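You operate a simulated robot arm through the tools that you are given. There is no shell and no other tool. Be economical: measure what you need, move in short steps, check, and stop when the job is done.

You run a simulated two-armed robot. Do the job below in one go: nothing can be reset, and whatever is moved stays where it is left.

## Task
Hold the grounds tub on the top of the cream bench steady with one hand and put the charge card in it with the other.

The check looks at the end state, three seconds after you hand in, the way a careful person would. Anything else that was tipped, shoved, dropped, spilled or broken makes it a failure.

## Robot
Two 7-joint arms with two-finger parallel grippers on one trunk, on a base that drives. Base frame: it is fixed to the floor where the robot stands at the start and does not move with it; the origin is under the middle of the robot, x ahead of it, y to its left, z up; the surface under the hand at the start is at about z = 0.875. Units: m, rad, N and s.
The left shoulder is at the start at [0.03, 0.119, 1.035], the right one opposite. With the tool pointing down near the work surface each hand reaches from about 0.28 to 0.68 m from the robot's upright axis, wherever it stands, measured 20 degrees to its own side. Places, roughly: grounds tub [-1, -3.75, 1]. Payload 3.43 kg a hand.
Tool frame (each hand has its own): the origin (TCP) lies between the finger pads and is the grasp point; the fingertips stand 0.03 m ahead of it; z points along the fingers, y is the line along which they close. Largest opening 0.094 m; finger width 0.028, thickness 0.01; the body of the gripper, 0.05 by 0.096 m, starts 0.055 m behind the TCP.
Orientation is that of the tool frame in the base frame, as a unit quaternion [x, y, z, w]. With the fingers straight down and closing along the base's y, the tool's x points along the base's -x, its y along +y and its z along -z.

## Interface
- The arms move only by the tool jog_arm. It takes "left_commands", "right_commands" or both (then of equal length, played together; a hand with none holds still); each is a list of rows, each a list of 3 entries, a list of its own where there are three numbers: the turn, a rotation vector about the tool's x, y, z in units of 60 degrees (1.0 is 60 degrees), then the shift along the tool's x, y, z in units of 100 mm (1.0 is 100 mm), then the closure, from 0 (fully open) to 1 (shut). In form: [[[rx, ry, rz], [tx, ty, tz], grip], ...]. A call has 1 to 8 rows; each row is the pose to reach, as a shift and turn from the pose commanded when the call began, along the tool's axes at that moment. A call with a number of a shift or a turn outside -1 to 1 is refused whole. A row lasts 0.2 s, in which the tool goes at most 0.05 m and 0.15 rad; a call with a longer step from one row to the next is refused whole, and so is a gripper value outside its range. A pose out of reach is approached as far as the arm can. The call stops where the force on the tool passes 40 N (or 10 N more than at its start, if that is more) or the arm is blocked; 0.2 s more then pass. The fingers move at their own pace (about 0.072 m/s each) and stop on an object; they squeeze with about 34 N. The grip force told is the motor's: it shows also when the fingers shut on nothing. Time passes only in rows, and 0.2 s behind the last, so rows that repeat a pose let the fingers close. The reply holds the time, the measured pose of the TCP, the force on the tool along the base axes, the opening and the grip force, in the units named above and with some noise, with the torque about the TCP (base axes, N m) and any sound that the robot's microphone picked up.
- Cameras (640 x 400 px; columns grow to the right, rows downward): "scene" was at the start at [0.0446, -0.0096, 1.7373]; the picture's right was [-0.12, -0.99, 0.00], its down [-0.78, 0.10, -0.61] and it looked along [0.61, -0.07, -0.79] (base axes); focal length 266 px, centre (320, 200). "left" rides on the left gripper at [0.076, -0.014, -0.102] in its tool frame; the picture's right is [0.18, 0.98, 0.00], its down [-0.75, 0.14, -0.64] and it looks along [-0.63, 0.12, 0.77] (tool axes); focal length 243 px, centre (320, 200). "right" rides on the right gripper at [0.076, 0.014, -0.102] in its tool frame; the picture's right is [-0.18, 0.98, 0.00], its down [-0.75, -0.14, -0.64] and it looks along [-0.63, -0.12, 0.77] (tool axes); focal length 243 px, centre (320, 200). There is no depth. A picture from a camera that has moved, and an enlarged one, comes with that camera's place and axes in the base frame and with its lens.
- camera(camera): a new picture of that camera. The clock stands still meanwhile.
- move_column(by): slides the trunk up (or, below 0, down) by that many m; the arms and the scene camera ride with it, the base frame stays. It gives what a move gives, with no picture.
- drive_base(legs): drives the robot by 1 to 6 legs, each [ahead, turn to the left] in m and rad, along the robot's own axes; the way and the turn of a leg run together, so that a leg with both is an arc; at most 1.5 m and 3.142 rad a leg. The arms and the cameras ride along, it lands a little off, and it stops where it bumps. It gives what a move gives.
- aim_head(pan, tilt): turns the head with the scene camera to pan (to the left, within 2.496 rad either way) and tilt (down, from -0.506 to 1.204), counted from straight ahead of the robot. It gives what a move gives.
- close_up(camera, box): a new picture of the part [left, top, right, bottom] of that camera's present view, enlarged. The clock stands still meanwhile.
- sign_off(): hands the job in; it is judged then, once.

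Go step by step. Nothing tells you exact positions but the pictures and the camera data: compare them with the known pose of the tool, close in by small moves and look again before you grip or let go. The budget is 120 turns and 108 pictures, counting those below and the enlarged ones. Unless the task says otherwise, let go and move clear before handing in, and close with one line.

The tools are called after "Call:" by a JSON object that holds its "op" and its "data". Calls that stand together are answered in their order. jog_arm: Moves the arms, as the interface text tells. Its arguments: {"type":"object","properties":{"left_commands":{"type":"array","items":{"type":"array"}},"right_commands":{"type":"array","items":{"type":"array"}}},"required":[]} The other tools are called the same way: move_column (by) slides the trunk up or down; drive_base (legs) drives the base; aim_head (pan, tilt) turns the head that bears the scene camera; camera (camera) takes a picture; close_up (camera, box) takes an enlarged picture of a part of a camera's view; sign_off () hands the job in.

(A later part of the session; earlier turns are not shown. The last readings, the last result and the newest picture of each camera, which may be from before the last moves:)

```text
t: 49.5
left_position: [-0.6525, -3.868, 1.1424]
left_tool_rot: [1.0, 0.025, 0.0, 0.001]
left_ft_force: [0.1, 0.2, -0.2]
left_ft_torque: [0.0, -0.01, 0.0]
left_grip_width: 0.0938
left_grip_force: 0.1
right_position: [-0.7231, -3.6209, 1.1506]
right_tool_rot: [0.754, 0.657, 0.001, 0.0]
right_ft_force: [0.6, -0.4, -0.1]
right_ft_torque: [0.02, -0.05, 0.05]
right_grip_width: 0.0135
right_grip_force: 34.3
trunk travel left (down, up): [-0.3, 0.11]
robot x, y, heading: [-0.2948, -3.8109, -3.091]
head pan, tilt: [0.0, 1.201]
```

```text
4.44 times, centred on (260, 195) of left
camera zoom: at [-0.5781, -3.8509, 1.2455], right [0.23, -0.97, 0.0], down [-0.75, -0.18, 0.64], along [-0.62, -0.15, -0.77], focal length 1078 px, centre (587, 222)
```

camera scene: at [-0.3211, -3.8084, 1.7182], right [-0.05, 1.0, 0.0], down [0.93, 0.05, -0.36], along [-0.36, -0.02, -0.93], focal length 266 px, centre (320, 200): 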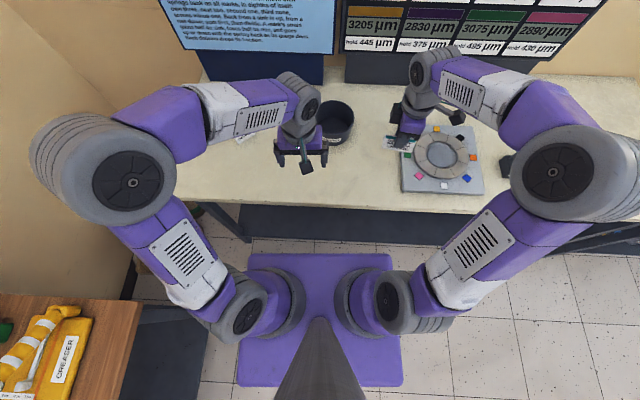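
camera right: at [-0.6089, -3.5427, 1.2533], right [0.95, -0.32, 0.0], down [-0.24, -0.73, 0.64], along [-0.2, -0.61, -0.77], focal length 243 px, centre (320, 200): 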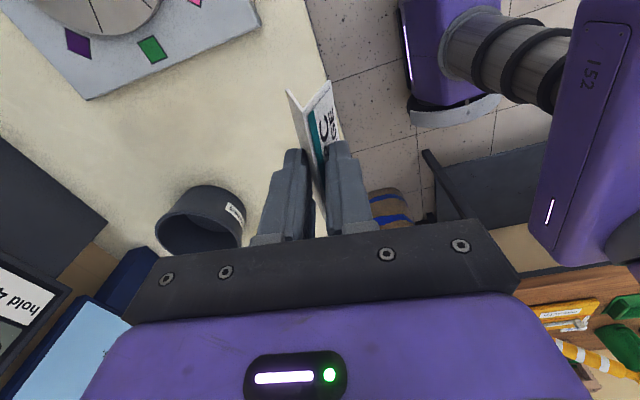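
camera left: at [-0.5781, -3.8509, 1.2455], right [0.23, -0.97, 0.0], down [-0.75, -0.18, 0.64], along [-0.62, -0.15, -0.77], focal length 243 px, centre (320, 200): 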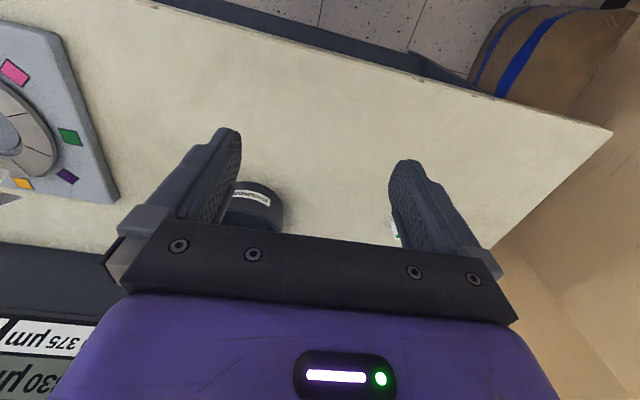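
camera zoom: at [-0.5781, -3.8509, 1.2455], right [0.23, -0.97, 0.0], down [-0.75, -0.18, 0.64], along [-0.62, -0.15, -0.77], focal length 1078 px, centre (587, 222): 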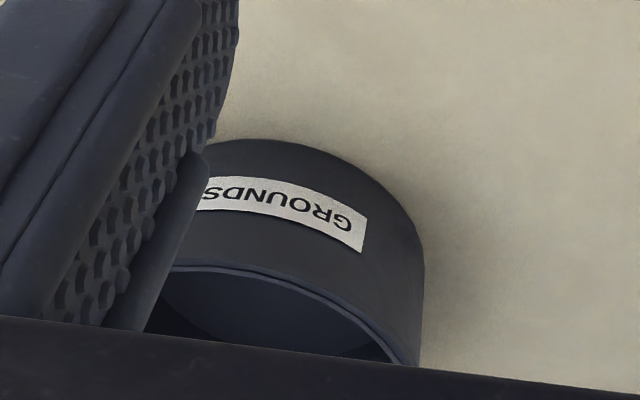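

Combined views put the rim centre at about [-0.915, -3.791, 0.971], radius 0.072, bench top z ≈ 0.889. The left hand will pinch the wall on the tub's left side near [-0.916, -3.860], leaned slightly outward.

Call:
{"op": "jog_arm", "data": {"left_commands": [[[0, 0, 0], [-0.45, 0, 0], 0], [[0, 0, 0], [-0.9, 0, 0], 0]]}}

Call:
{"op": "jog_arm", "data": {"left_commands": [[[0, 0, 0], [-0.45, 0, 0], 0], [[0.06, 0, 0], [-0.9, 0, 0], 0.2], [[0.115, 0, 0], [-1.0, 0, 0], 0.4]]}}

Call:
{"op": "camera", "data": {"camera": "left"}}

Call:
{"op": "close_up", "data": {"camera": "scene", "box": [270, 65, 410, 165]}}

```text
t: 50.1
left_position: [-0.7425, -3.8715, 1.1436]
left_tool_rot: [1.0, 0.024, 0.0, 0.0]
left_ft_force: [-1.1, 0.0, 0.4]
left_ft_torque: [0.0, -0.05, -0.02]
left_grip_width: 0.0942
left_grip_force: 0.0
right_position: [-0.724, -3.6205, 1.1499]
right_tool_rot: [0.754, 0.657, 0.0, 0.001]
right_ft_force: [-0.8, -0.2, 0.2]
right_ft_torque: [-0.02, -0.03, -0.01]
right_grip_width: 0.0132
right_grip_force: 34.0
trunk travel left (down, up): [-0.3, 0.11]
robot x, y, heading: [-0.2937, -3.8046, -3.092]
head pan, tilt: [0.0, 1.201]
```

```text
t: 50.9
left_position: [-0.8409, -3.8785, 1.1412]
left_tool_rot: [0.998, 0.025, 0.0, -0.061]
left_ft_force: [0.1, 0.0, 0.5]
left_ft_torque: [0.01, 0.02, -0.01]
left_grip_width: 0.0562
left_grip_force: 0.1
right_position: [-0.7245, -3.6211, 1.1507]
right_tool_rot: [0.754, 0.657, 0.0, 0.0]
right_ft_force: [-0.5, 0.1, -1.0]
right_ft_torque: [-0.01, 0.02, 0.02]
right_grip_width: 0.0128
right_grip_force: 33.7
trunk travel left (down, up): [-0.3, 0.11]
robot x, y, heading: [-0.296, -3.8044, -3.093]
head pan, tilt: [0.0, 1.201]
```

```text
71 pictures are left
camera left: at [-0.7649, -3.8738, 1.2457], right [0.23, -0.97, -0.12], down [-0.74, -0.25, 0.62], along [-0.63, -0.06, -0.78], focal length 243 px, centre (320, 200)
```

left: 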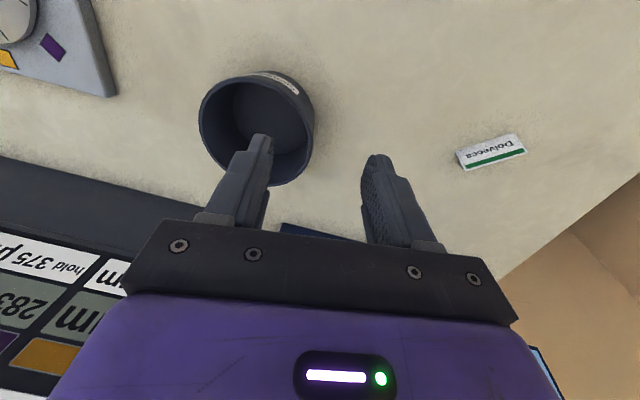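

```text
4.00 times, centred on (340, 115) of scene
camera zoom: at [-0.3203, -3.8086, 1.7182], right [-0.05, 1.0, 0.0], down [0.93, 0.05, -0.36], along [-0.36, -0.02, -0.93], focal length 1063 px, centre (240, 540)
```

zoom: 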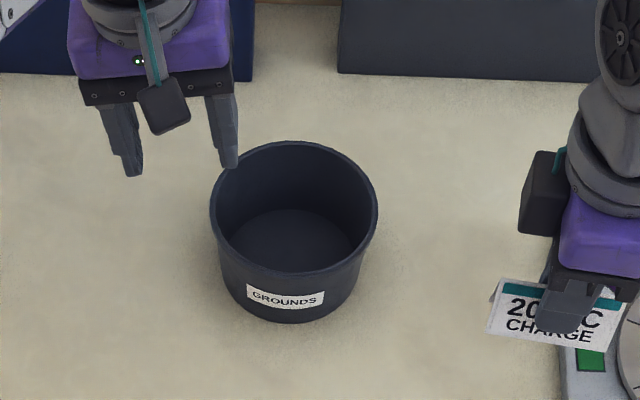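

The tub is clear in both views, centre about [-0.914, -3.793]. I'll bring the left hand above the left wall, fingertips just over the rim.

Call:
{"op": "jog_arm", "data": {"left_commands": [[[0, 0, 0], [-0.35, 0, 0.25], 0.4], [[0, 0, 0], [-0.69, 0, 0.6], 0.4], [[0, 0, 0], [-0.69, 0.01, 0.9], 0.4]]}}

Call:
{"op": "camera", "data": {"camera": "left"}}

Call:
{"op": "close_up", "data": {"camera": "scene", "box": [270, 65, 410, 165]}}

```text
t: 51.7
left_position: [-0.9106, -3.8693, 1.0524]
left_tool_rot: [0.998, 0.024, -0.002, -0.06]
left_ft_force: [0.5, -0.1, 0.4]
left_ft_torque: [0.01, 0.02, -0.02]
left_grip_width: 0.0564
left_grip_force: 0.0
right_position: [-0.7244, -3.6201, 1.1515]
right_tool_rot: [0.754, 0.656, 0.0, 0.0]
right_ft_force: [0.0, -1.1, -1.0]
right_ft_torque: [0.0, 0.04, -0.02]
right_grip_width: 0.0129
right_grip_force: 34.1
trunk travel left (down, up): [-0.3, 0.11]
robot x, y, heading: [-0.2969, -3.8085, -3.092]
head pan, tilt: [0.0, 1.201]
```

```text
69 pictures are left
camera left: at [-0.8346, -3.8655, 1.1569], right [0.23, -0.97, -0.12], down [-0.74, -0.25, 0.62], along [-0.63, -0.06, -0.77], focal length 243 px, centre (320, 200)
```

left: 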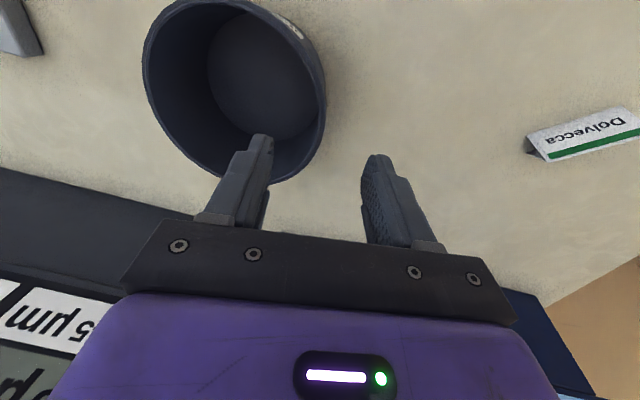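

```text
4.00 times, centred on (340, 115) of scene
camera zoom: at [-0.3198, -3.8086, 1.7182], right [-0.05, 1.0, 0.0], down [0.93, 0.05, -0.36], along [-0.36, -0.02, -0.93], focal length 1063 px, centre (240, 540)
```

zoom: 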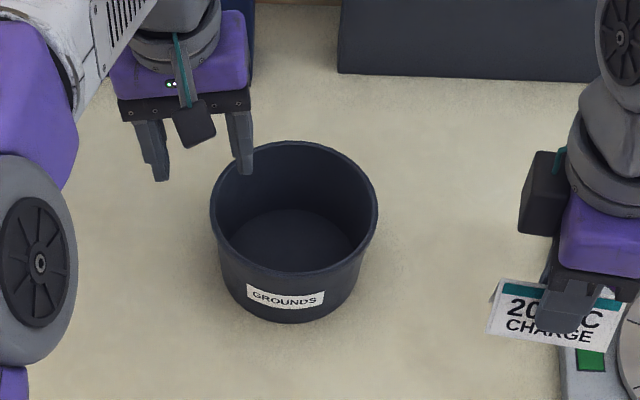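

Call:
{"op": "jog_arm", "data": {"left_commands": [[[0, 0, 0], [0, 0.02, 0.4], 0.4], [[0, 0, 0], [0, 0.02, 0.75], 0.4]]}}

Call:
{"op": "camera", "data": {"camera": "left"}}

Call:
{"op": "close_up", "data": {"camera": "scene", "box": [270, 65, 410, 165]}}

```text
t: 52.3
left_position: [-0.9127, -3.8634, 0.9778]
left_tool_rot: [0.998, 0.025, -0.002, -0.061]
left_ft_force: [0.1, 1.0, -0.5]
left_ft_torque: [0.0, 0.03, 0.01]
left_grip_width: 0.0562
left_grip_force: 0.1
right_position: [-0.7256, -3.6204, 1.1504]
right_tool_rot: [0.754, 0.656, 0.0, 0.0]
right_ft_force: [0.6, 0.2, 0.0]
right_ft_torque: [0.03, -0.02, 0.01]
right_grip_width: 0.0128
right_grip_force: 34.0
trunk travel left (down, up): [-0.3, 0.11]
robot x, y, heading: [-0.2955, -3.8058, -3.092]
head pan, tilt: [0.0, 1.201]
```

```text
67 pictures are left
camera left: at [-0.8366, -3.8594, 1.0827], right [0.23, -0.97, -0.12], down [-0.74, -0.25, 0.62], along [-0.63, -0.06, -0.77], focal length 243 px, centre (320, 200)
```

left: 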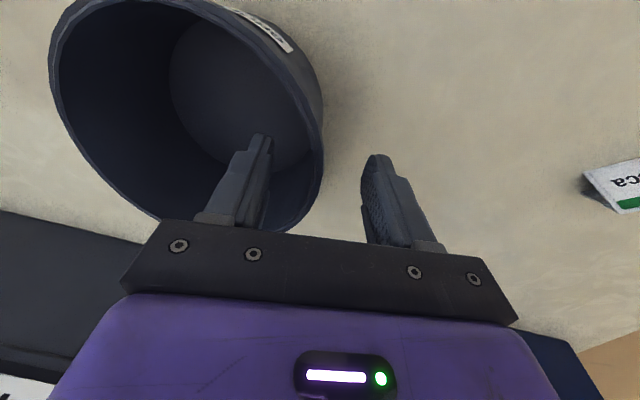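

```text
4.00 times, centred on (340, 115) of scene
camera zoom: at [-0.3208, -3.8083, 1.7182], right [-0.05, 1.0, 0.0], down [0.93, 0.05, -0.36], along [-0.36, -0.02, -0.93], focal length 1063 px, centre (240, 540)
```

zoom: 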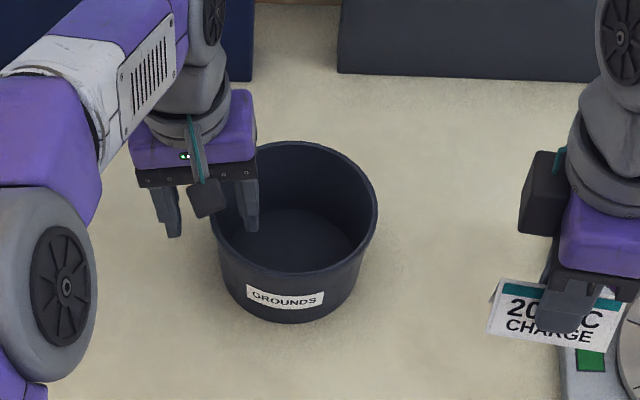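

The fingers straddle the wall, a little past its widest point. I'll shift 12 mm toward me, lower slightly, and close slowly.

Call:
{"op": "jog_arm", "data": {"left_commands": [[[0, 0, 0], [0.12, -0.02, 0], 0.4], [[0, 0, 0], [0.12, -0.02, 0.06], 0.4], [[0, 0, 0], [0.12, -0.02, 0.06], 0.7]]}}

Call:
{"op": "camera", "data": {"camera": "left"}}

```text
t: 53.1
left_position: [-0.9006, -3.8604, 0.9716]
left_tool_rot: [0.998, 0.024, -0.002, -0.059]
left_ft_force: [-0.4, -0.6, -0.1]
left_ft_torque: [0.02, 0.04, 0.04]
left_grip_width: 0.0282
left_grip_force: 0.0
right_position: [-0.7238, -3.6206, 1.1506]
right_tool_rot: [0.754, 0.657, 0.0, 0.0]
right_ft_force: [0.0, 0.6, 0.0]
right_ft_torque: [-0.01, 0.01, 0.01]
right_grip_width: 0.014
right_grip_force: 6.8
trunk travel left (down, up): [-0.3, 0.11]
robot x, y, heading: [-0.2914, -3.8059, -3.094]
head pan, tilt: [0.0, 1.201]
```

```text
65 pictures are left
camera left: at [-0.8245, -3.8562, 1.0765], right [0.23, -0.97, -0.12], down [-0.74, -0.25, 0.62], along [-0.63, -0.06, -0.77], focal length 243 px, centre (320, 200)
```

left: 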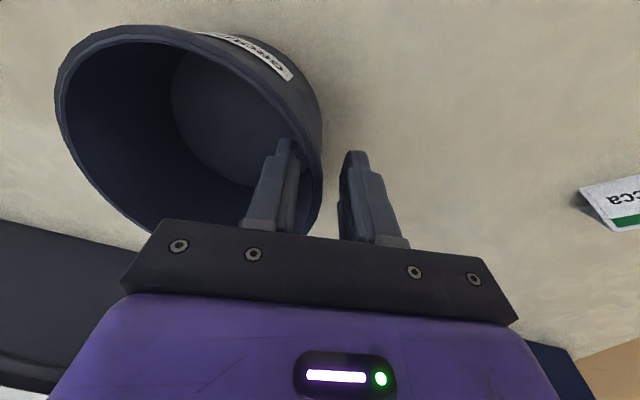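

Wall is centred between the pads. Closing.

Call:
{"op": "jog_arm", "data": {"left_commands": [[[0, 0, 0], [0, 0, 0], 0.85], [[0, 0, 0], [0, 0, 0], 0.95], [[0, 0, 0], [0, 0, 0], 0.97], [[0, 0, 0], [0, 0, 0], 0.98]]}}

Call:
{"op": "camera", "data": {"camera": "left"}}

Call:
{"op": "close_up", "data": {"camera": "scene", "box": [270, 65, 410, 165]}}

```text
t: 54.1
left_position: [-0.9008, -3.8606, 0.9727]
left_tool_rot: [0.998, 0.024, -0.001, -0.06]
left_ft_force: [-0.6, -0.4, 1.1]
left_ft_torque: [0.16, 0.04, 0.06]
left_grip_width: 0.0068
left_grip_force: 33.9
right_position: [-0.724, -3.6194, 1.1501]
right_tool_rot: [0.754, 0.657, 0.0, 0.0]
right_ft_force: [0.4, 0.8, 0.1]
right_ft_torque: [0.05, -0.01, 0.03]
right_grip_width: 0.0125
right_grip_force: 34.1
trunk travel left (down, up): [-0.3, 0.11]
robot x, y, heading: [-0.2951, -3.8103, -3.092]
head pan, tilt: [0.0, 1.201]
```

```text
64 pictures are left
camera left: at [-0.8248, -3.8562, 1.0765], right [0.23, -0.97, -0.12], down [-0.74, -0.25, 0.62], along [-0.63, -0.06, -0.77], focal length 243 px, centre (320, 200)
```

left: 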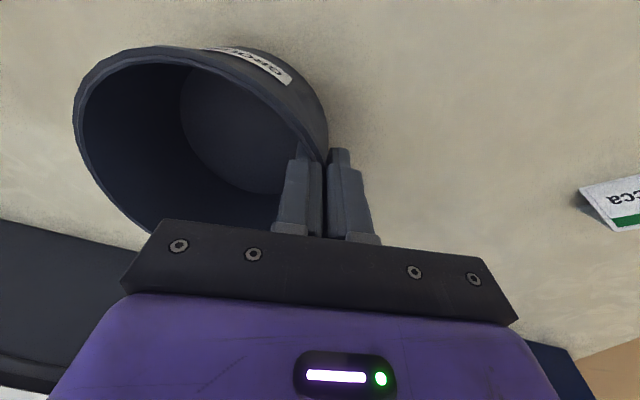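

```text
4.00 times, centred on (340, 115) of scene
camera zoom: at [-0.3205, -3.8084, 1.7182], right [-0.05, 1.0, 0.0], down [0.93, 0.05, -0.36], along [-0.36, -0.02, -0.93], focal length 1063 px, centre (240, 540)
```

zoom: 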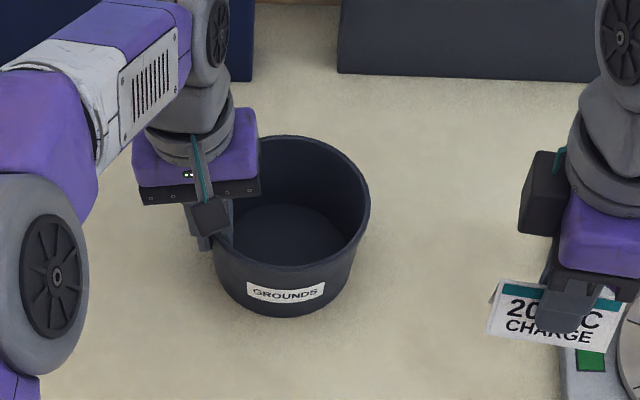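

The tub is pinched (wall 6.8 mm) and moved only millimetres. Now the right hand brings the card above the tub's right half, staying high.

Call:
{"op": "jog_arm", "data": {"right_commands": [[[0, 0, 0], [-0.3, -0.3, 0], 0.885], [[0, 0, 0], [-0.6, -0.6, 0], 0.885], [[0, 0, 0], [-0.9, -0.9, 0], 0.885]]}}

Call:
{"op": "camera", "data": {"camera": "right"}}

Call:
{"op": "close_up", "data": {"camera": "scene", "box": [270, 65, 410, 165]}}

```text
t: 54.9
left_position: [-0.9014, -3.8601, 0.9719]
left_tool_rot: [0.998, 0.025, -0.003, -0.061]
left_ft_force: [-1.1, -0.3, 1.1]
left_ft_torque: [0.11, -0.04, 0.07]
left_grip_width: 0.0072
left_grip_force: 34.1
right_position: [-0.8273, -3.6982, 1.15]
right_tool_rot: [0.754, 0.657, -0.001, 0.0]
right_ft_force: [0.2, 0.0, 0.0]
right_ft_torque: [0.01, 0.01, 0.02]
right_grip_width: 0.0125
right_grip_force: 33.7
trunk travel left (down, up): [-0.3, 0.11]
robot x, y, heading: [-0.2939, -3.8026, -3.087]
head pan, tilt: [0.0, 1.201]
```

```text
62 pictures are left
camera right: at [-0.8009, -3.6244, 1.2525], right [0.95, -0.32, 0.0], down [-0.24, -0.73, 0.64], along [-0.2, -0.61, -0.77], focal length 243 px, centre (320, 200)
```

right: 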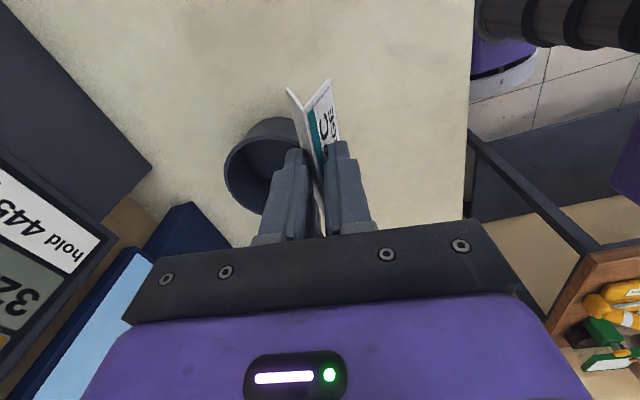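

```text
4.00 times, centred on (340, 115) of scene
camera zoom: at [-0.3212, -3.8094, 1.7182], right [-0.05, 1.0, 0.0], down [0.93, 0.05, -0.36], along [-0.36, -0.02, -0.93], focal length 1063 px, centre (240, 540)
```

zoom: 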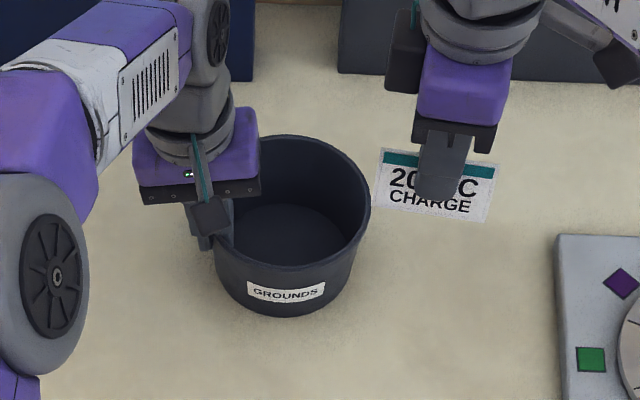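

Call:
{"op": "jog_arm", "data": {"right_commands": [[[0, 0, 0], [-0.3, -0.3, 0], 0.885], [[0, 0, 0], [-0.6, -0.6, 0], 0.885], [[0, 0, 0], [-0.75, -0.75, 0.3], 0.885], [[0, 0, 0], [-0.75, -0.75, 0.7], 0.885]]}}

Call:
{"op": "camera", "data": {"camera": "right"}}

Call:
{"op": "camera", "data": {"camera": "left"}}

Call:
{"op": "close_up", "data": {"camera": "scene", "box": [270, 65, 410, 165]}}

```text
t: 55.9
left_position: [-0.9003, -3.8602, 0.9716]
left_tool_rot: [0.998, 0.025, -0.002, -0.06]
left_ft_force: [-1.1, -0.7, 1.3]
left_ft_torque: [0.02, 0.11, 0.03]
left_grip_width: 0.0069
left_grip_force: 34.3
right_position: [-0.9114, -3.7612, 1.0794]
right_tool_rot: [0.754, 0.657, 0.0, 0.0]
right_ft_force: [-0.2, -0.3, 0.5]
right_ft_torque: [0.03, 0.01, 0.0]
right_grip_width: 0.0121
right_grip_force: 34.2
trunk travel left (down, up): [-0.3, 0.11]
robot x, y, heading: [-0.2911, -3.8061, -3.095]
head pan, tilt: [0.0, 1.201]
```

```text
60 pictures are left
camera right: at [-0.8849, -3.6876, 1.1834], right [0.95, -0.32, 0.0], down [-0.24, -0.73, 0.64], along [-0.2, -0.61, -0.77], focal length 243 px, centre (320, 200)
```

right: 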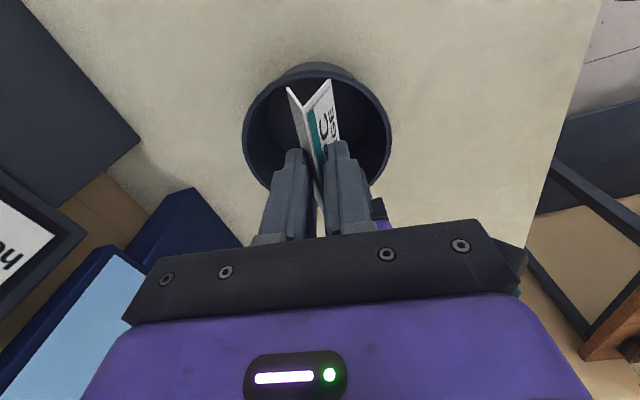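

```text
59 pictures are left
camera left: at [-0.8248, -3.8562, 1.0765], right [0.23, -0.97, -0.12], down [-0.74, -0.25, 0.62], along [-0.63, -0.06, -0.77], focal length 243 px, centre (320, 200)
```

left: 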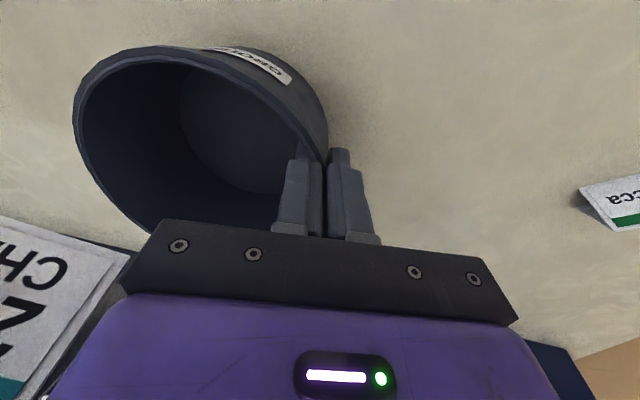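

```text
4.00 times, centred on (340, 115) of scene
camera zoom: at [-0.3204, -3.8081, 1.7182], right [-0.05, 1.0, 0.0], down [0.93, 0.05, -0.36], along [-0.36, -0.02, -0.93], focal length 1063 px, centre (240, 540)
```

zoom: 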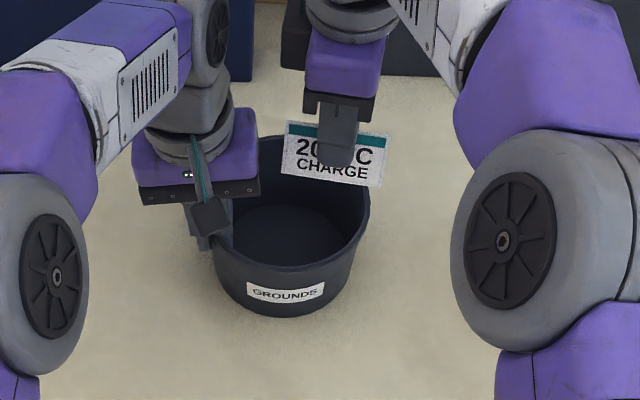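

The card is over the tub, centred on the fingers. I'll lower it so it is under the left gripper's body, shift left a bit, and check.

Call:
{"op": "jog_arm", "data": {"right_commands": [[[0, 0, 0], [-0.04, -0.03, 0.25], 0.885], [[0, 0, 0], [-0.04, -0.03, 0.48], 0.885], [[0, 0, 0], [-0.21, -0.01, 0.5], 0.885]]}}

Call:
{"op": "camera", "data": {"camera": "right"}}

Call:
{"op": "camera", "data": {"camera": "left"}}

Call:
{"op": "close_up", "data": {"camera": "scene", "box": [270, 65, 410, 165]}}

```text
t: 56.7
left_position: [-0.9008, -3.8604, 0.9712]
left_tool_rot: [0.998, 0.024, -0.001, -0.06]
left_ft_force: [-0.3, -0.7, 1.1]
left_ft_torque: [0.13, 0.07, 0.01]
left_grip_width: 0.0065
left_grip_force: 34.6
right_position: [-0.9141, -3.7836, 1.0311]
right_tool_rot: [0.754, 0.657, 0.0, 0.0]
right_ft_force: [0.2, 1.0, 0.2]
right_ft_torque: [0.04, 0.0, 0.01]
right_grip_width: 0.0119
right_grip_force: 34.0
trunk travel left (down, up): [-0.3, 0.11]
robot x, y, heading: [-0.2945, -3.8044, -3.094]
head pan, tilt: [0.0, 1.201]
```

```text
57 pictures are left
camera right: at [-0.8872, -3.7096, 1.1335], right [0.95, -0.32, 0.0], down [-0.24, -0.73, 0.64], along [-0.2, -0.61, -0.77], focal length 243 px, centre (320, 200)
```

right: 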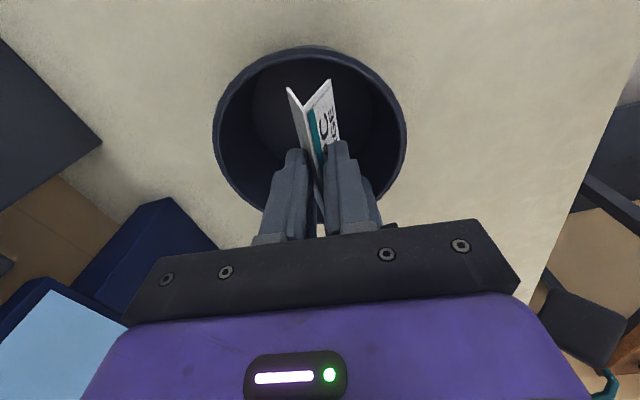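

```text
56 pictures are left
camera left: at [-0.8246, -3.8563, 1.0765], right [0.23, -0.97, -0.12], down [-0.74, -0.25, 0.62], along [-0.63, -0.06, -0.77], focal length 243 px, centre (320, 200)
```

left: 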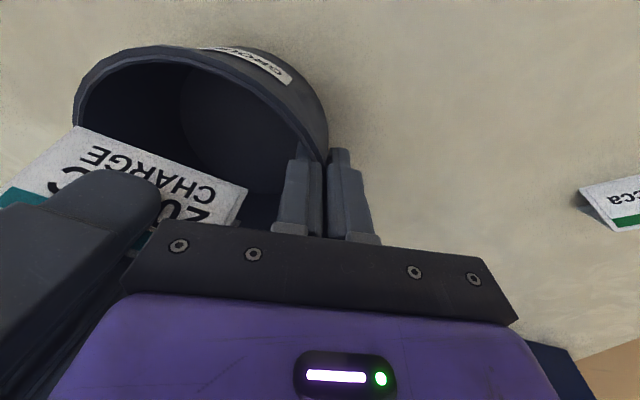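

```text
4.00 times, centred on (340, 115) of scene
camera zoom: at [-0.3203, -3.809, 1.7182], right [-0.05, 1.0, 0.0], down [0.93, 0.05, -0.36], along [-0.36, -0.02, -0.93], focal length 1063 px, centre (240, 540)
```

zoom: 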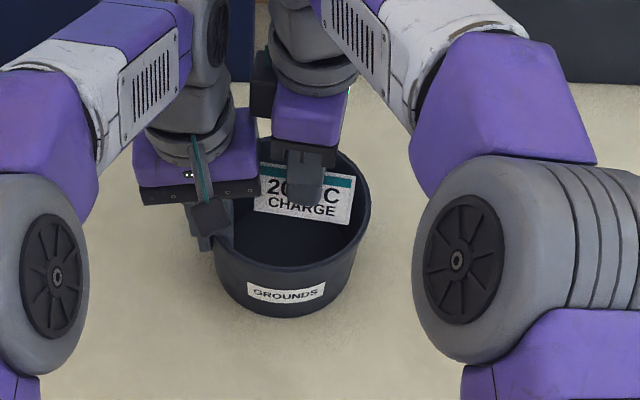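

Clear on all sides. I'll shift 4 mm left and lower the card into the tub in short steps.

Call:
{"op": "jog_arm", "data": {"right_commands": [[[0, 0, 0], [-0.04, 0, 0.25], 0.89], [[0, 0, 0], [-0.04, 0, 0.5], 0.89]]}}

Call:
{"op": "camera", "data": {"camera": "right"}}

Call:
{"op": "camera", "data": {"camera": "left"}}

Call:
{"op": "close_up", "data": {"camera": "scene", "box": [290, 75, 390, 155]}}

```text
t: 57.1
left_position: [-0.8997, -3.8632, 0.9706]
left_tool_rot: [0.998, 0.026, -0.002, -0.058]
left_ft_force: [1.6, -0.1, 5.5]
left_ft_torque: [0.11, -0.55, 0.07]
left_grip_width: 0.0068
left_grip_force: 34.3
right_position: [-0.9144, -3.7871, 1.0191]
right_tool_rot: [0.754, 0.657, -0.007, 0.001]
right_ft_force: [2.8, 1.6, 6.3]
right_ft_torque: [-0.37, 0.08, 0.15]
right_grip_width: 0.012
right_grip_force: 34.3
trunk travel left (down, up): [-0.3, 0.11]
robot x, y, heading: [-0.2954, -3.8053, -3.095]
head pan, tilt: [0.0, 1.201]
stopped in row 2 (right hand): the force on the tool passed its limit at 53 N (the readings are from after the stop); the commanded pose is now the measured one
```

```text
54 pictures are left
camera right: at [-0.8874, -3.7126, 1.1224], right [0.95, -0.32, -0.01], down [-0.24, -0.72, 0.65], along [-0.21, -0.62, -0.76], focal length 243 px, centre (320, 200)
```

right: 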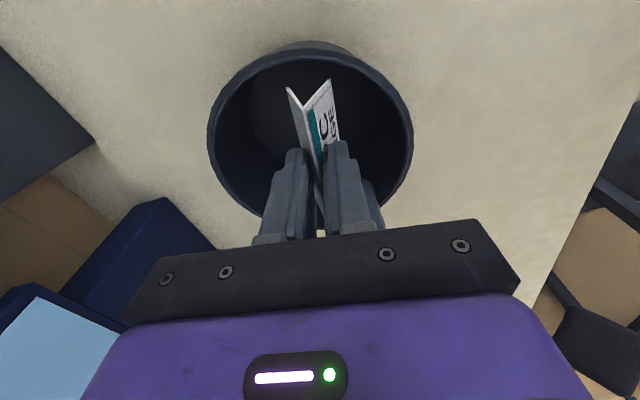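

```text
53 pictures are left
camera left: at [-0.8246, -3.8579, 1.0751], right [0.24, -0.96, -0.12], down [-0.74, -0.26, 0.62], along [-0.63, -0.06, -0.77], focal length 243 px, centre (320, 200)
```

left: 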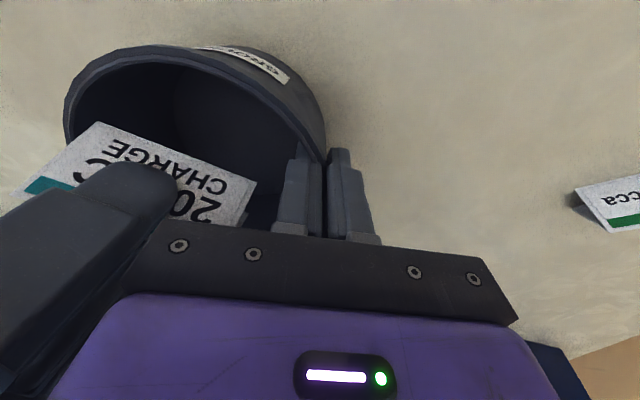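

```text
5.00 times, centred on (340, 115) of scene
camera zoom: at [-0.3191, -3.8084, 1.7183], right [-0.05, 1.0, 0.0], down [0.93, 0.05, -0.36], along [-0.36, -0.02, -0.93], focal length 1329 px, centre (220, 625)
```

zoom: 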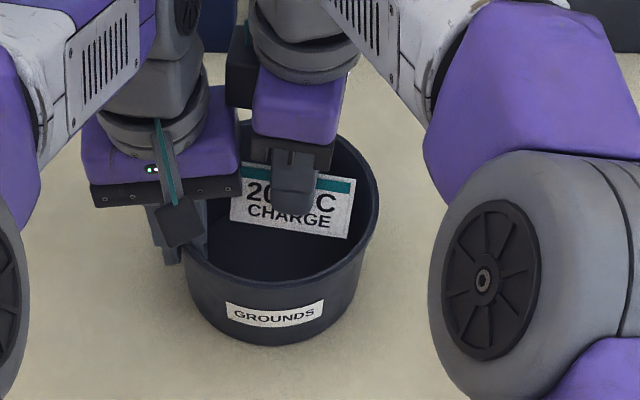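

The right wrist touched the left gripper's body; nothing else moved noticeably. I'll back up, lean the right hand 20° to the right so its body clears, then go in.

Call:
{"op": "jog_arm", "data": {"right_commands": [[[0, 0, 0], [0.1, 0, -0.25], 0.89], [[0, 0, 0], [0.2, 0, -0.6], 0.89]]}}

Call:
{"op": "jog_arm", "data": {"right_commands": [[[0, -0.12, 0], [0, 0, 0], 0.89], [[0, -0.24, 0], [0, 0, 0], 0.89], [[0, -0.333, 0], [0, 0, 0], 0.89]]}}

Call:
{"op": "camera", "data": {"camera": "right"}}

Call:
{"op": "camera", "data": {"camera": "left"}}

Call:
{"op": "close_up", "data": {"camera": "scene", "box": [290, 75, 390, 155]}}

```text
t: 57.7
left_position: [-0.9009, -3.8644, 0.9699]
left_tool_rot: [0.998, 0.028, -0.004, -0.059]
left_ft_force: [1.8, 0.3, 9.3]
left_ft_torque: [-0.02, -0.1, 0.01]
left_grip_width: 0.0067
left_grip_force: 33.8
right_position: [-0.9111, -3.7649, 1.0784]
right_tool_rot: [0.754, 0.657, -0.007, -0.001]
right_ft_force: [0.4, 1.0, -0.1]
right_ft_torque: [0.01, -0.02, -0.02]
right_grip_width: 0.0119
right_grip_force: 34.2
trunk travel left (down, up): [-0.3, 0.11]
robot x, y, heading: [-0.2957, -3.8061, -3.094]
head pan, tilt: [0.0, 1.201]
```

```text
t: 58.5
left_position: [-0.9016, -3.8633, 0.9709]
left_tool_rot: [0.998, 0.028, -0.004, -0.058]
left_ft_force: [-0.1, 1.5, 11.2]
left_ft_torque: [0.09, 0.11, 0.01]
left_grip_width: 0.0066
left_grip_force: 33.8
right_position: [-0.9112, -3.7672, 1.079]
right_tool_rot: [0.741, 0.647, -0.138, 0.115]
right_ft_force: [0.5, -0.4, -0.6]
right_ft_torque: [-0.02, 0.01, -0.05]
right_grip_width: 0.0112
right_grip_force: 34.1
trunk travel left (down, up): [-0.3, 0.11]
robot x, y, heading: [-0.296, -3.8078, -3.096]
head pan, tilt: [0.0, 1.201]
```

```text
51 pictures are left
camera right: at [-0.8803, -3.6616, 1.1479], right [0.95, -0.3, 0.06], down [-0.2, -0.46, 0.87], along [-0.24, -0.84, -0.49], focal length 243 px, centre (320, 200)
```

right: 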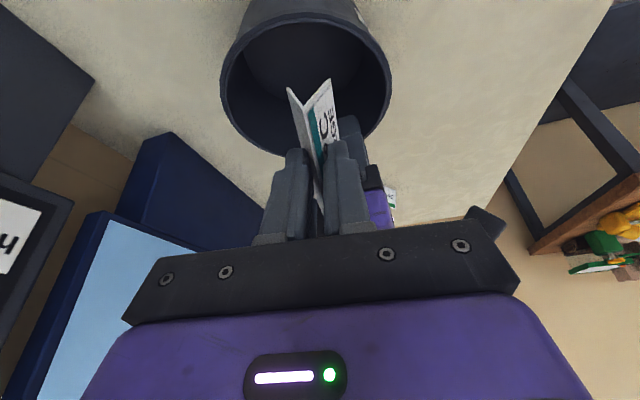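

```text
50 pictures are left
camera left: at [-0.8249, -3.8576, 1.0749], right [0.24, -0.96, -0.11], down [-0.74, -0.26, 0.62], along [-0.63, -0.06, -0.77], focal length 243 px, centre (320, 200)
```

left: 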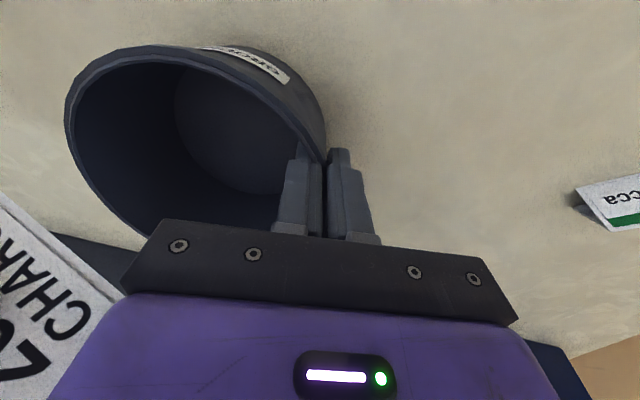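

```text
5.00 times, centred on (340, 115) of scene
camera zoom: at [-0.3191, -3.8074, 1.7183], right [-0.05, 1.0, 0.0], down [0.93, 0.05, -0.36], along [-0.36, -0.02, -0.93], focal length 1329 px, centre (220, 625)
```

zoom: 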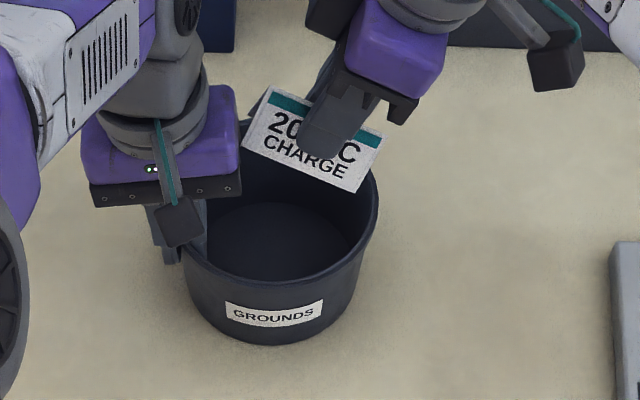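

Leaning clears the left gripper. Lowering the first part.

Call:
{"op": "jog_arm", "data": {"right_commands": [[[0, 0, 0], [0.06, -0.01, 0.3], 0.895], [[0, 0, 0], [0.11, -0.02, 0.58], 0.895]]}}

Call:
{"op": "camera", "data": {"camera": "right"}}

Call:
{"op": "camera", "data": {"camera": "left"}}

Call:
{"op": "close_up", "data": {"camera": "scene", "box": [290, 75, 390, 155]}}

```text
t: 59.1
left_position: [-0.9013, -3.8631, 0.9699]
left_tool_rot: [0.998, 0.028, -0.004, -0.059]
left_ft_force: [-1.3, -0.5, 12.1]
left_ft_torque: [-0.01, 0.21, -0.05]
left_grip_width: 0.0065
left_grip_force: 34.4
right_position: [-0.9139, -3.7778, 1.0203]
right_tool_rot: [0.741, 0.647, -0.137, 0.115]
right_ft_force: [0.3, 0.8, 0.1]
right_ft_torque: [0.0, 0.0, 0.02]
right_grip_width: 0.0116
right_grip_force: 34.1
trunk travel left (down, up): [-0.3, 0.11]
robot x, y, heading: [-0.2951, -3.8063, -3.088]
head pan, tilt: [0.0, 1.201]
```

```text
48 pictures are left
camera right: at [-0.8837, -3.6725, 1.0898], right [0.95, -0.3, 0.06], down [-0.2, -0.46, 0.87], along [-0.24, -0.84, -0.5], focal length 243 px, centre (320, 200)
```

right: 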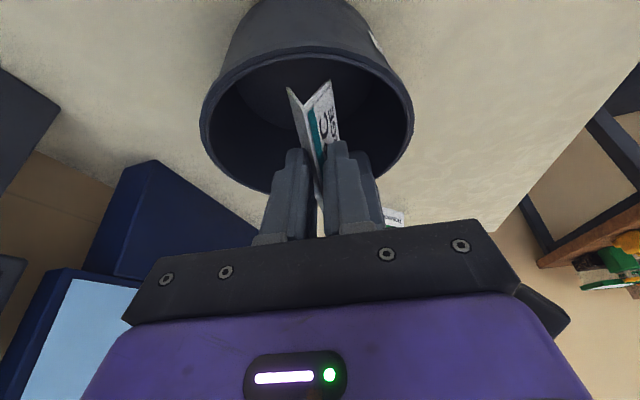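

```text
47 pictures are left
camera left: at [-0.8249, -3.8579, 1.0749], right [0.24, -0.96, -0.12], down [-0.74, -0.26, 0.62], along [-0.63, -0.06, -0.77], focal length 243 px, centre (320, 200)
```

left: 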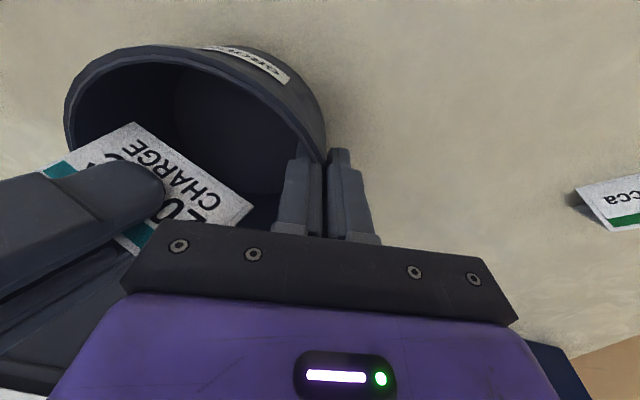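

```text
5.00 times, centred on (340, 115) of scene
camera zoom: at [-0.3192, -3.8081, 1.7182], right [-0.05, 1.0, 0.0], down [0.93, 0.05, -0.36], along [-0.36, -0.02, -0.93], focal length 1329 px, centre (220, 625)
```

zoom: 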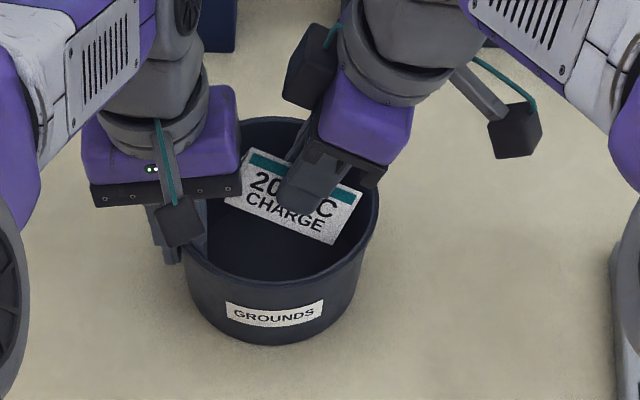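

Call:
{"op": "jog_arm", "data": {"right_commands": [[[0, 0, 0], [0.06, 0, 0.14], 0.895], [[0, 0, 0], [0.12, 0, 0.275], 0.895]]}}

Call:
{"op": "camera", "data": {"camera": "left"}}

Call:
{"op": "close_up", "data": {"camera": "scene", "box": [290, 75, 390, 155]}}

```text
t: 59.7
left_position: [-0.9017, -3.8635, 0.9706]
left_tool_rot: [0.998, 0.028, -0.004, -0.058]
left_ft_force: [-1.5, 0.4, 14.4]
left_ft_torque: [-0.02, 0.26, 0.01]
left_grip_width: 0.0065
left_grip_force: 33.6
right_position: [-0.9156, -3.776, 0.9929]
right_tool_rot: [0.742, 0.646, -0.137, 0.115]
right_ft_force: [0.2, 0.0, -0.2]
right_ft_torque: [0.0, 0.04, -0.02]
right_grip_width: 0.0111
right_grip_force: 34.3
trunk travel left (down, up): [-0.3, 0.11]
robot x, y, heading: [-0.2966, -3.8069, -3.094]
head pan, tilt: [0.0, 1.201]
```

```text
45 pictures are left
camera left: at [-0.8249, -3.8579, 1.0748], right [0.24, -0.96, -0.11], down [-0.74, -0.26, 0.62], along [-0.63, -0.06, -0.77], focal length 243 px, centre (320, 200)
```

left: 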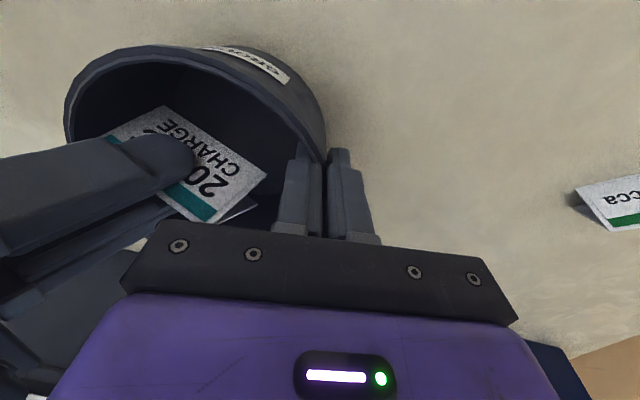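

```text
5.00 times, centred on (340, 115) of scene
camera zoom: at [-0.3191, -3.8079, 1.7183], right [-0.05, 1.0, 0.0], down [0.93, 0.05, -0.36], along [-0.36, -0.02, -0.93], focal length 1329 px, centre (220, 625)
```

zoom: 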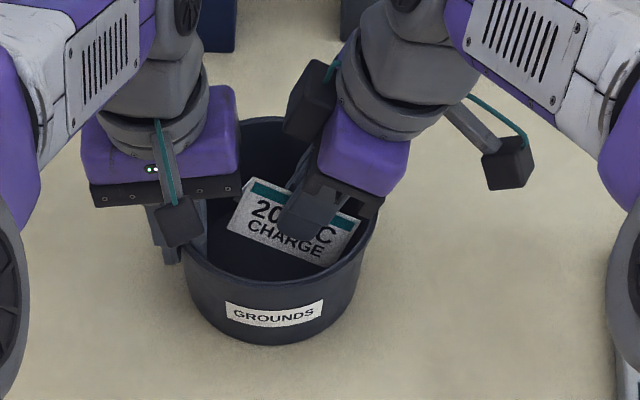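

Call:
{"op": "jog_arm", "data": {"right_commands": [[[0, 0, 0], [0.04, 0, 0.13], 0.895], [[0, 0, 0], [0.08, 0, 0.24], 0.895]]}}

Call:
{"op": "camera", "data": {"camera": "left"}}

Call:
{"op": "close_up", "data": {"camera": "scene", "box": [290, 75, 390, 155]}}

Call:
{"op": "camera", "data": {"camera": "right"}}

```text
t: 60.3
left_position: [-0.901, -3.8633, 0.9703]
left_tool_rot: [0.998, 0.028, -0.004, -0.059]
left_ft_force: [-1.8, 0.0, 15.7]
left_ft_torque: [0.01, 0.31, 0.01]
left_grip_width: 0.0067
left_grip_force: 34.1
right_position: [-0.9149, -3.7761, 0.9646]
right_tool_rot: [0.742, 0.647, -0.138, 0.114]
right_ft_force: [0.3, 0.6, 0.2]
right_ft_torque: [0.02, 0.01, -0.04]
right_grip_width: 0.0115
right_grip_force: 34.1
trunk travel left (down, up): [-0.3, 0.11]
robot x, y, heading: [-0.2952, -3.8065, -3.094]
head pan, tilt: [0.0, 1.201]
```

```text
43 pictures are left
camera left: at [-0.8248, -3.8579, 1.0748], right [0.24, -0.96, -0.12], down [-0.74, -0.26, 0.62], along [-0.63, -0.06, -0.77], focal length 243 px, centre (320, 200)
```

left: 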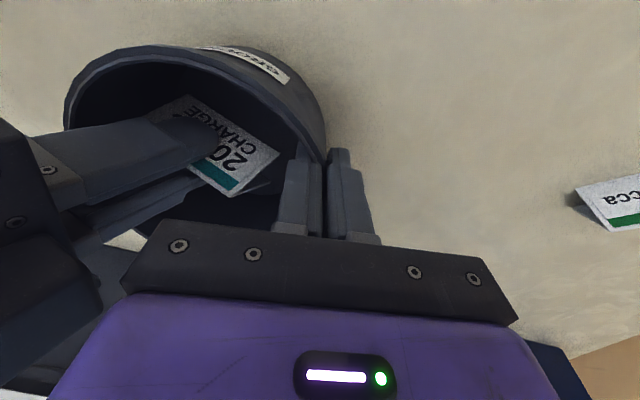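

```text
5.00 times, centred on (340, 115) of scene
camera zoom: at [-0.319, -3.8081, 1.7183], right [-0.05, 1.0, 0.0], down [0.93, 0.05, -0.36], along [-0.36, -0.02, -0.93], focal length 1329 px, centre (220, 625)
```

zoom: 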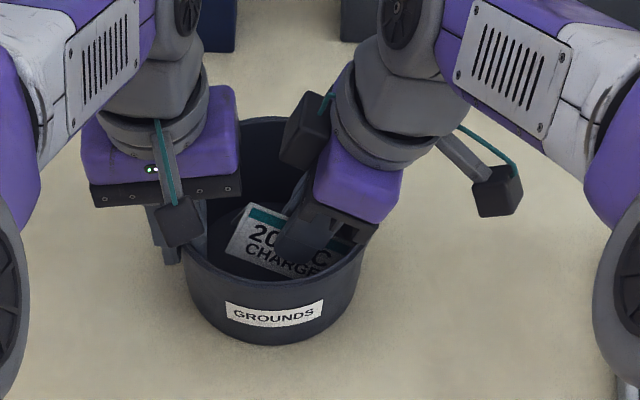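

```text
41 pictures are left
camera right: at [-0.8845, -3.6719, 1.0353], right [0.95, -0.3, 0.06], down [-0.2, -0.46, 0.87], along [-0.24, -0.83, -0.5], focal length 243 px, centre (320, 200)
```

right: 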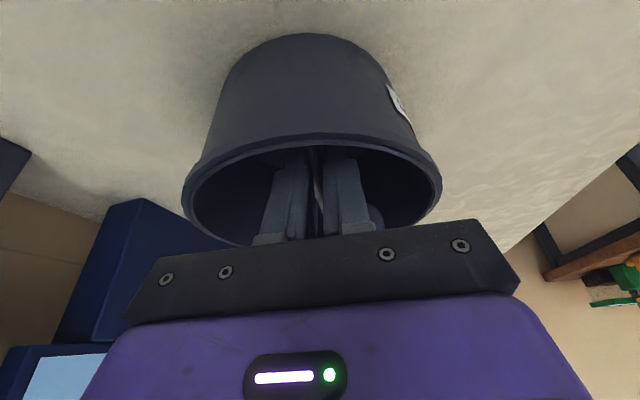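

The card is deep inside the tub, well below the rim. Releasing with a moderate opening.

Call:
{"op": "jog_arm", "data": {"right_commands": [[[0, 0, 0], [0, 0, 0], 0.8], [[0, 0, 0], [0, 0, 0], 0.65], [[0, 0, 0], [0, 0, 0], 0.6], [[0, 0, 0], [0, 0, 0], 0.6]]}}

Call:
{"op": "camera", "data": {"camera": "left"}}

Call:
{"op": "close_up", "data": {"camera": "scene", "box": [290, 75, 390, 155]}}

```text
t: 61.3
left_position: [-0.9003, -3.863, 0.9714]
left_tool_rot: [0.998, 0.028, -0.003, -0.058]
left_ft_force: [-3.4, 0.6, 16.7]
left_ft_torque: [0.02, 0.3, 0.02]
left_grip_width: 0.0068
left_grip_force: 33.5
right_position: [-0.9148, -3.7761, 0.9663]
right_tool_rot: [0.742, 0.647, -0.136, 0.114]
right_ft_force: [0.5, -0.6, -0.2]
right_ft_torque: [-0.02, 0.01, 0.04]
right_grip_width: 0.0375
right_grip_force: 0.0
trunk travel left (down, up): [-0.3, 0.11]
robot x, y, heading: [-0.2937, -3.8057, -3.094]
head pan, tilt: [0.0, 1.201]
```

```text
40 pictures are left
camera left: at [-0.8247, -3.8579, 1.0748], right [0.24, -0.96, -0.11], down [-0.74, -0.26, 0.62], along [-0.63, -0.06, -0.77], focal length 243 px, centre (320, 200)
```

left: 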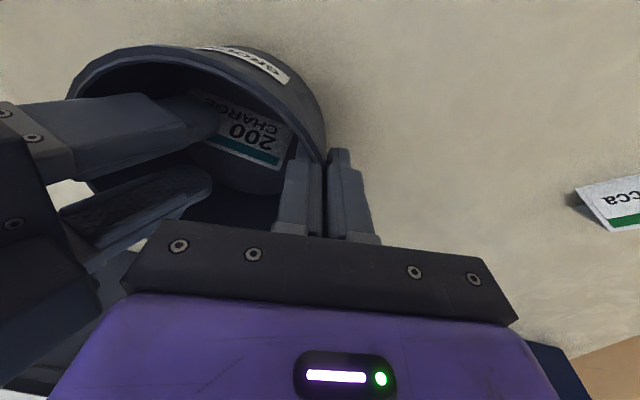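

```text
5.00 times, centred on (340, 115) of scene
camera zoom: at [-0.3189, -3.8081, 1.7183], right [-0.05, 1.0, 0.0], down [0.93, 0.05, -0.36], along [-0.36, -0.02, -0.93], focal length 1329 px, centre (220, 625)
```

zoom: 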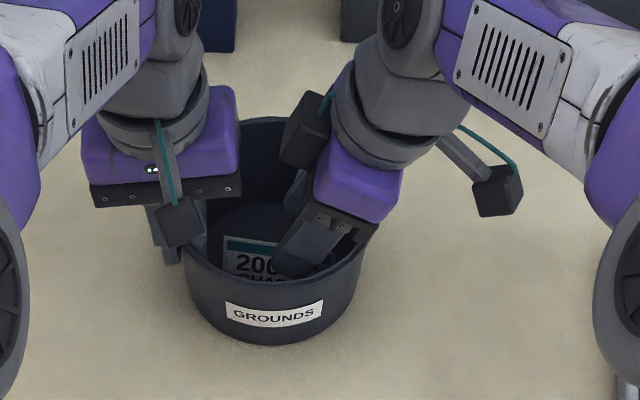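

The card dropped onto the tub floor. Raising the right hand straight up and away.

Call:
{"op": "jog_arm", "data": {"right_commands": [[[0, 0, 0], [-0.14, 0, -0.38], 0.6], [[0, 0, 0], [-0.28, 0, -0.76], 0.6], [[0, 0, 0], [-0.2, 0, -1.0], 0.6]]}}

Call:
{"op": "jog_arm", "data": {"right_commands": [[[0, 0, 0], [0.3, 0.2, -0.3], 0.6], [[0, 0, 0], [0.6, 0.5, -0.5], 0.6], [[0, 0, 0], [0.9, 0.8, -0.5], 0.6]]}}

Call:
{"op": "camera", "data": {"camera": "left"}}

Call:
{"op": "close_up", "data": {"camera": "scene", "box": [270, 65, 410, 165]}}

```text
t: 62.1
left_position: [-0.9004, -3.8632, 0.9706]
left_tool_rot: [0.998, 0.028, -0.003, -0.058]
left_ft_force: [-2.5, 0.7, 17.5]
left_ft_torque: [0.0, 0.28, 0.02]
left_grip_width: 0.0067
left_grip_force: 34.3
right_position: [-0.9121, -3.759, 1.0674]
right_tool_rot: [0.74, 0.648, -0.137, 0.115]
right_ft_force: [-0.8, 0.3, -0.1]
right_ft_torque: [0.01, -0.01, -0.04]
right_grip_width: 0.0376
right_grip_force: 0.1
trunk travel left (down, up): [-0.3, 0.11]
robot x, y, heading: [-0.294, -3.8062, -3.091]
head pan, tilt: [0.0, 1.201]
```

```text
t: 62.9
left_position: [-0.9011, -3.8619, 0.9697]
left_tool_rot: [0.998, 0.029, -0.003, -0.058]
left_ft_force: [-1.7, 0.7, 17.1]
left_ft_torque: [0.0, 0.22, 0.01]
left_grip_width: 0.0068
left_grip_force: 33.9
right_position: [-0.8212, -3.6687, 1.081]
right_tool_rot: [0.74, 0.648, -0.137, 0.115]
right_ft_force: [-0.2, 0.0, 0.2]
right_ft_torque: [-0.01, -0.03, 0.03]
right_grip_width: 0.0375
right_grip_force: 0.1
trunk travel left (down, up): [-0.3, 0.11]
robot x, y, heading: [-0.2963, -3.8052, -3.094]
head pan, tilt: [0.0, 1.201]
```

```text
38 pictures are left
camera left: at [-0.8245, -3.8576, 1.0747], right [0.24, -0.96, -0.11], down [-0.74, -0.26, 0.62], along [-0.63, -0.06, -0.77], focal length 243 px, centre (320, 200)
```

left: 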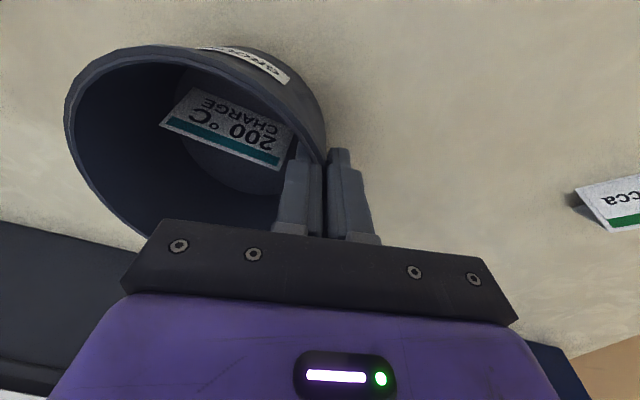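

```text
4.00 times, centred on (340, 115) of scene
camera zoom: at [-0.3186, -3.8072, 1.7182], right [-0.05, 1.0, 0.0], down [0.93, 0.05, -0.36], along [-0.36, -0.02, -0.93], focal length 1063 px, centre (240, 540)
```

zoom: 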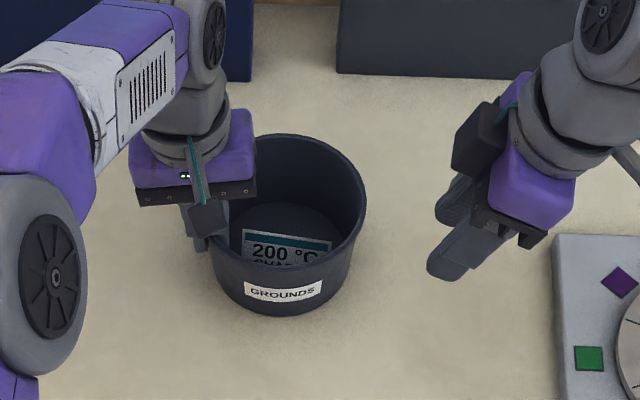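

The card stands in the tub. Now the left hand lets go gently and withdraws along its own axis.

Call:
{"op": "jog_arm", "data": {"left_commands": [[[0, 0, 0], [0, 0, -0.01], 0.93], [[0, 0, 0], [0, 0, -0.01], 0.85], [[0, 0, 0], [0, 0, -0.01], 0.7], [[0, 0, 0], [0, 0, -0.01], 0.65]]}}

Call:
{"op": "camera", "data": {"camera": "left"}}

```text
t: 63.9
left_position: [-0.9016, -3.8633, 0.971]
left_tool_rot: [0.998, 0.028, -0.002, -0.058]
left_ft_force: [-0.7, -0.3, -0.5]
left_ft_torque: [-0.06, 0.03, -0.01]
left_grip_width: 0.0328
left_grip_force: 0.1
right_position: [-0.8218, -3.6707, 1.0812]
right_tool_rot: [0.741, 0.647, -0.136, 0.115]
right_ft_force: [0.0, 0.5, -0.6]
right_ft_torque: [0.02, 0.01, -0.01]
right_grip_width: 0.0375
right_grip_force: 0.0
trunk travel left (down, up): [-0.3, 0.11]
robot x, y, heading: [-0.2928, -3.808, -3.089]
head pan, tilt: [0.0, 1.201]
```

```text
36 pictures are left
camera left: at [-0.8253, -3.858, 1.0749], right [0.24, -0.96, -0.11], down [-0.74, -0.26, 0.62], along [-0.63, -0.06, -0.77], focal length 243 px, centre (320, 200)
```

left: 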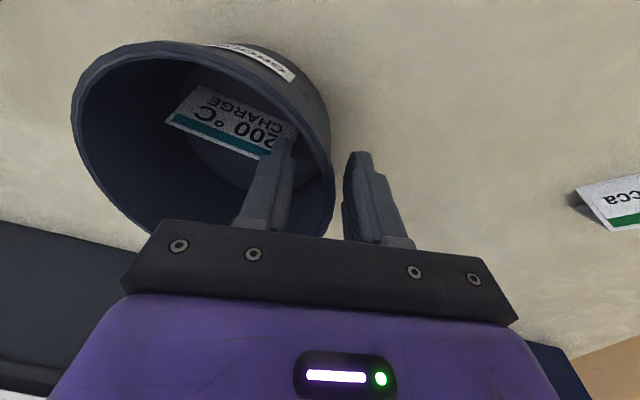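

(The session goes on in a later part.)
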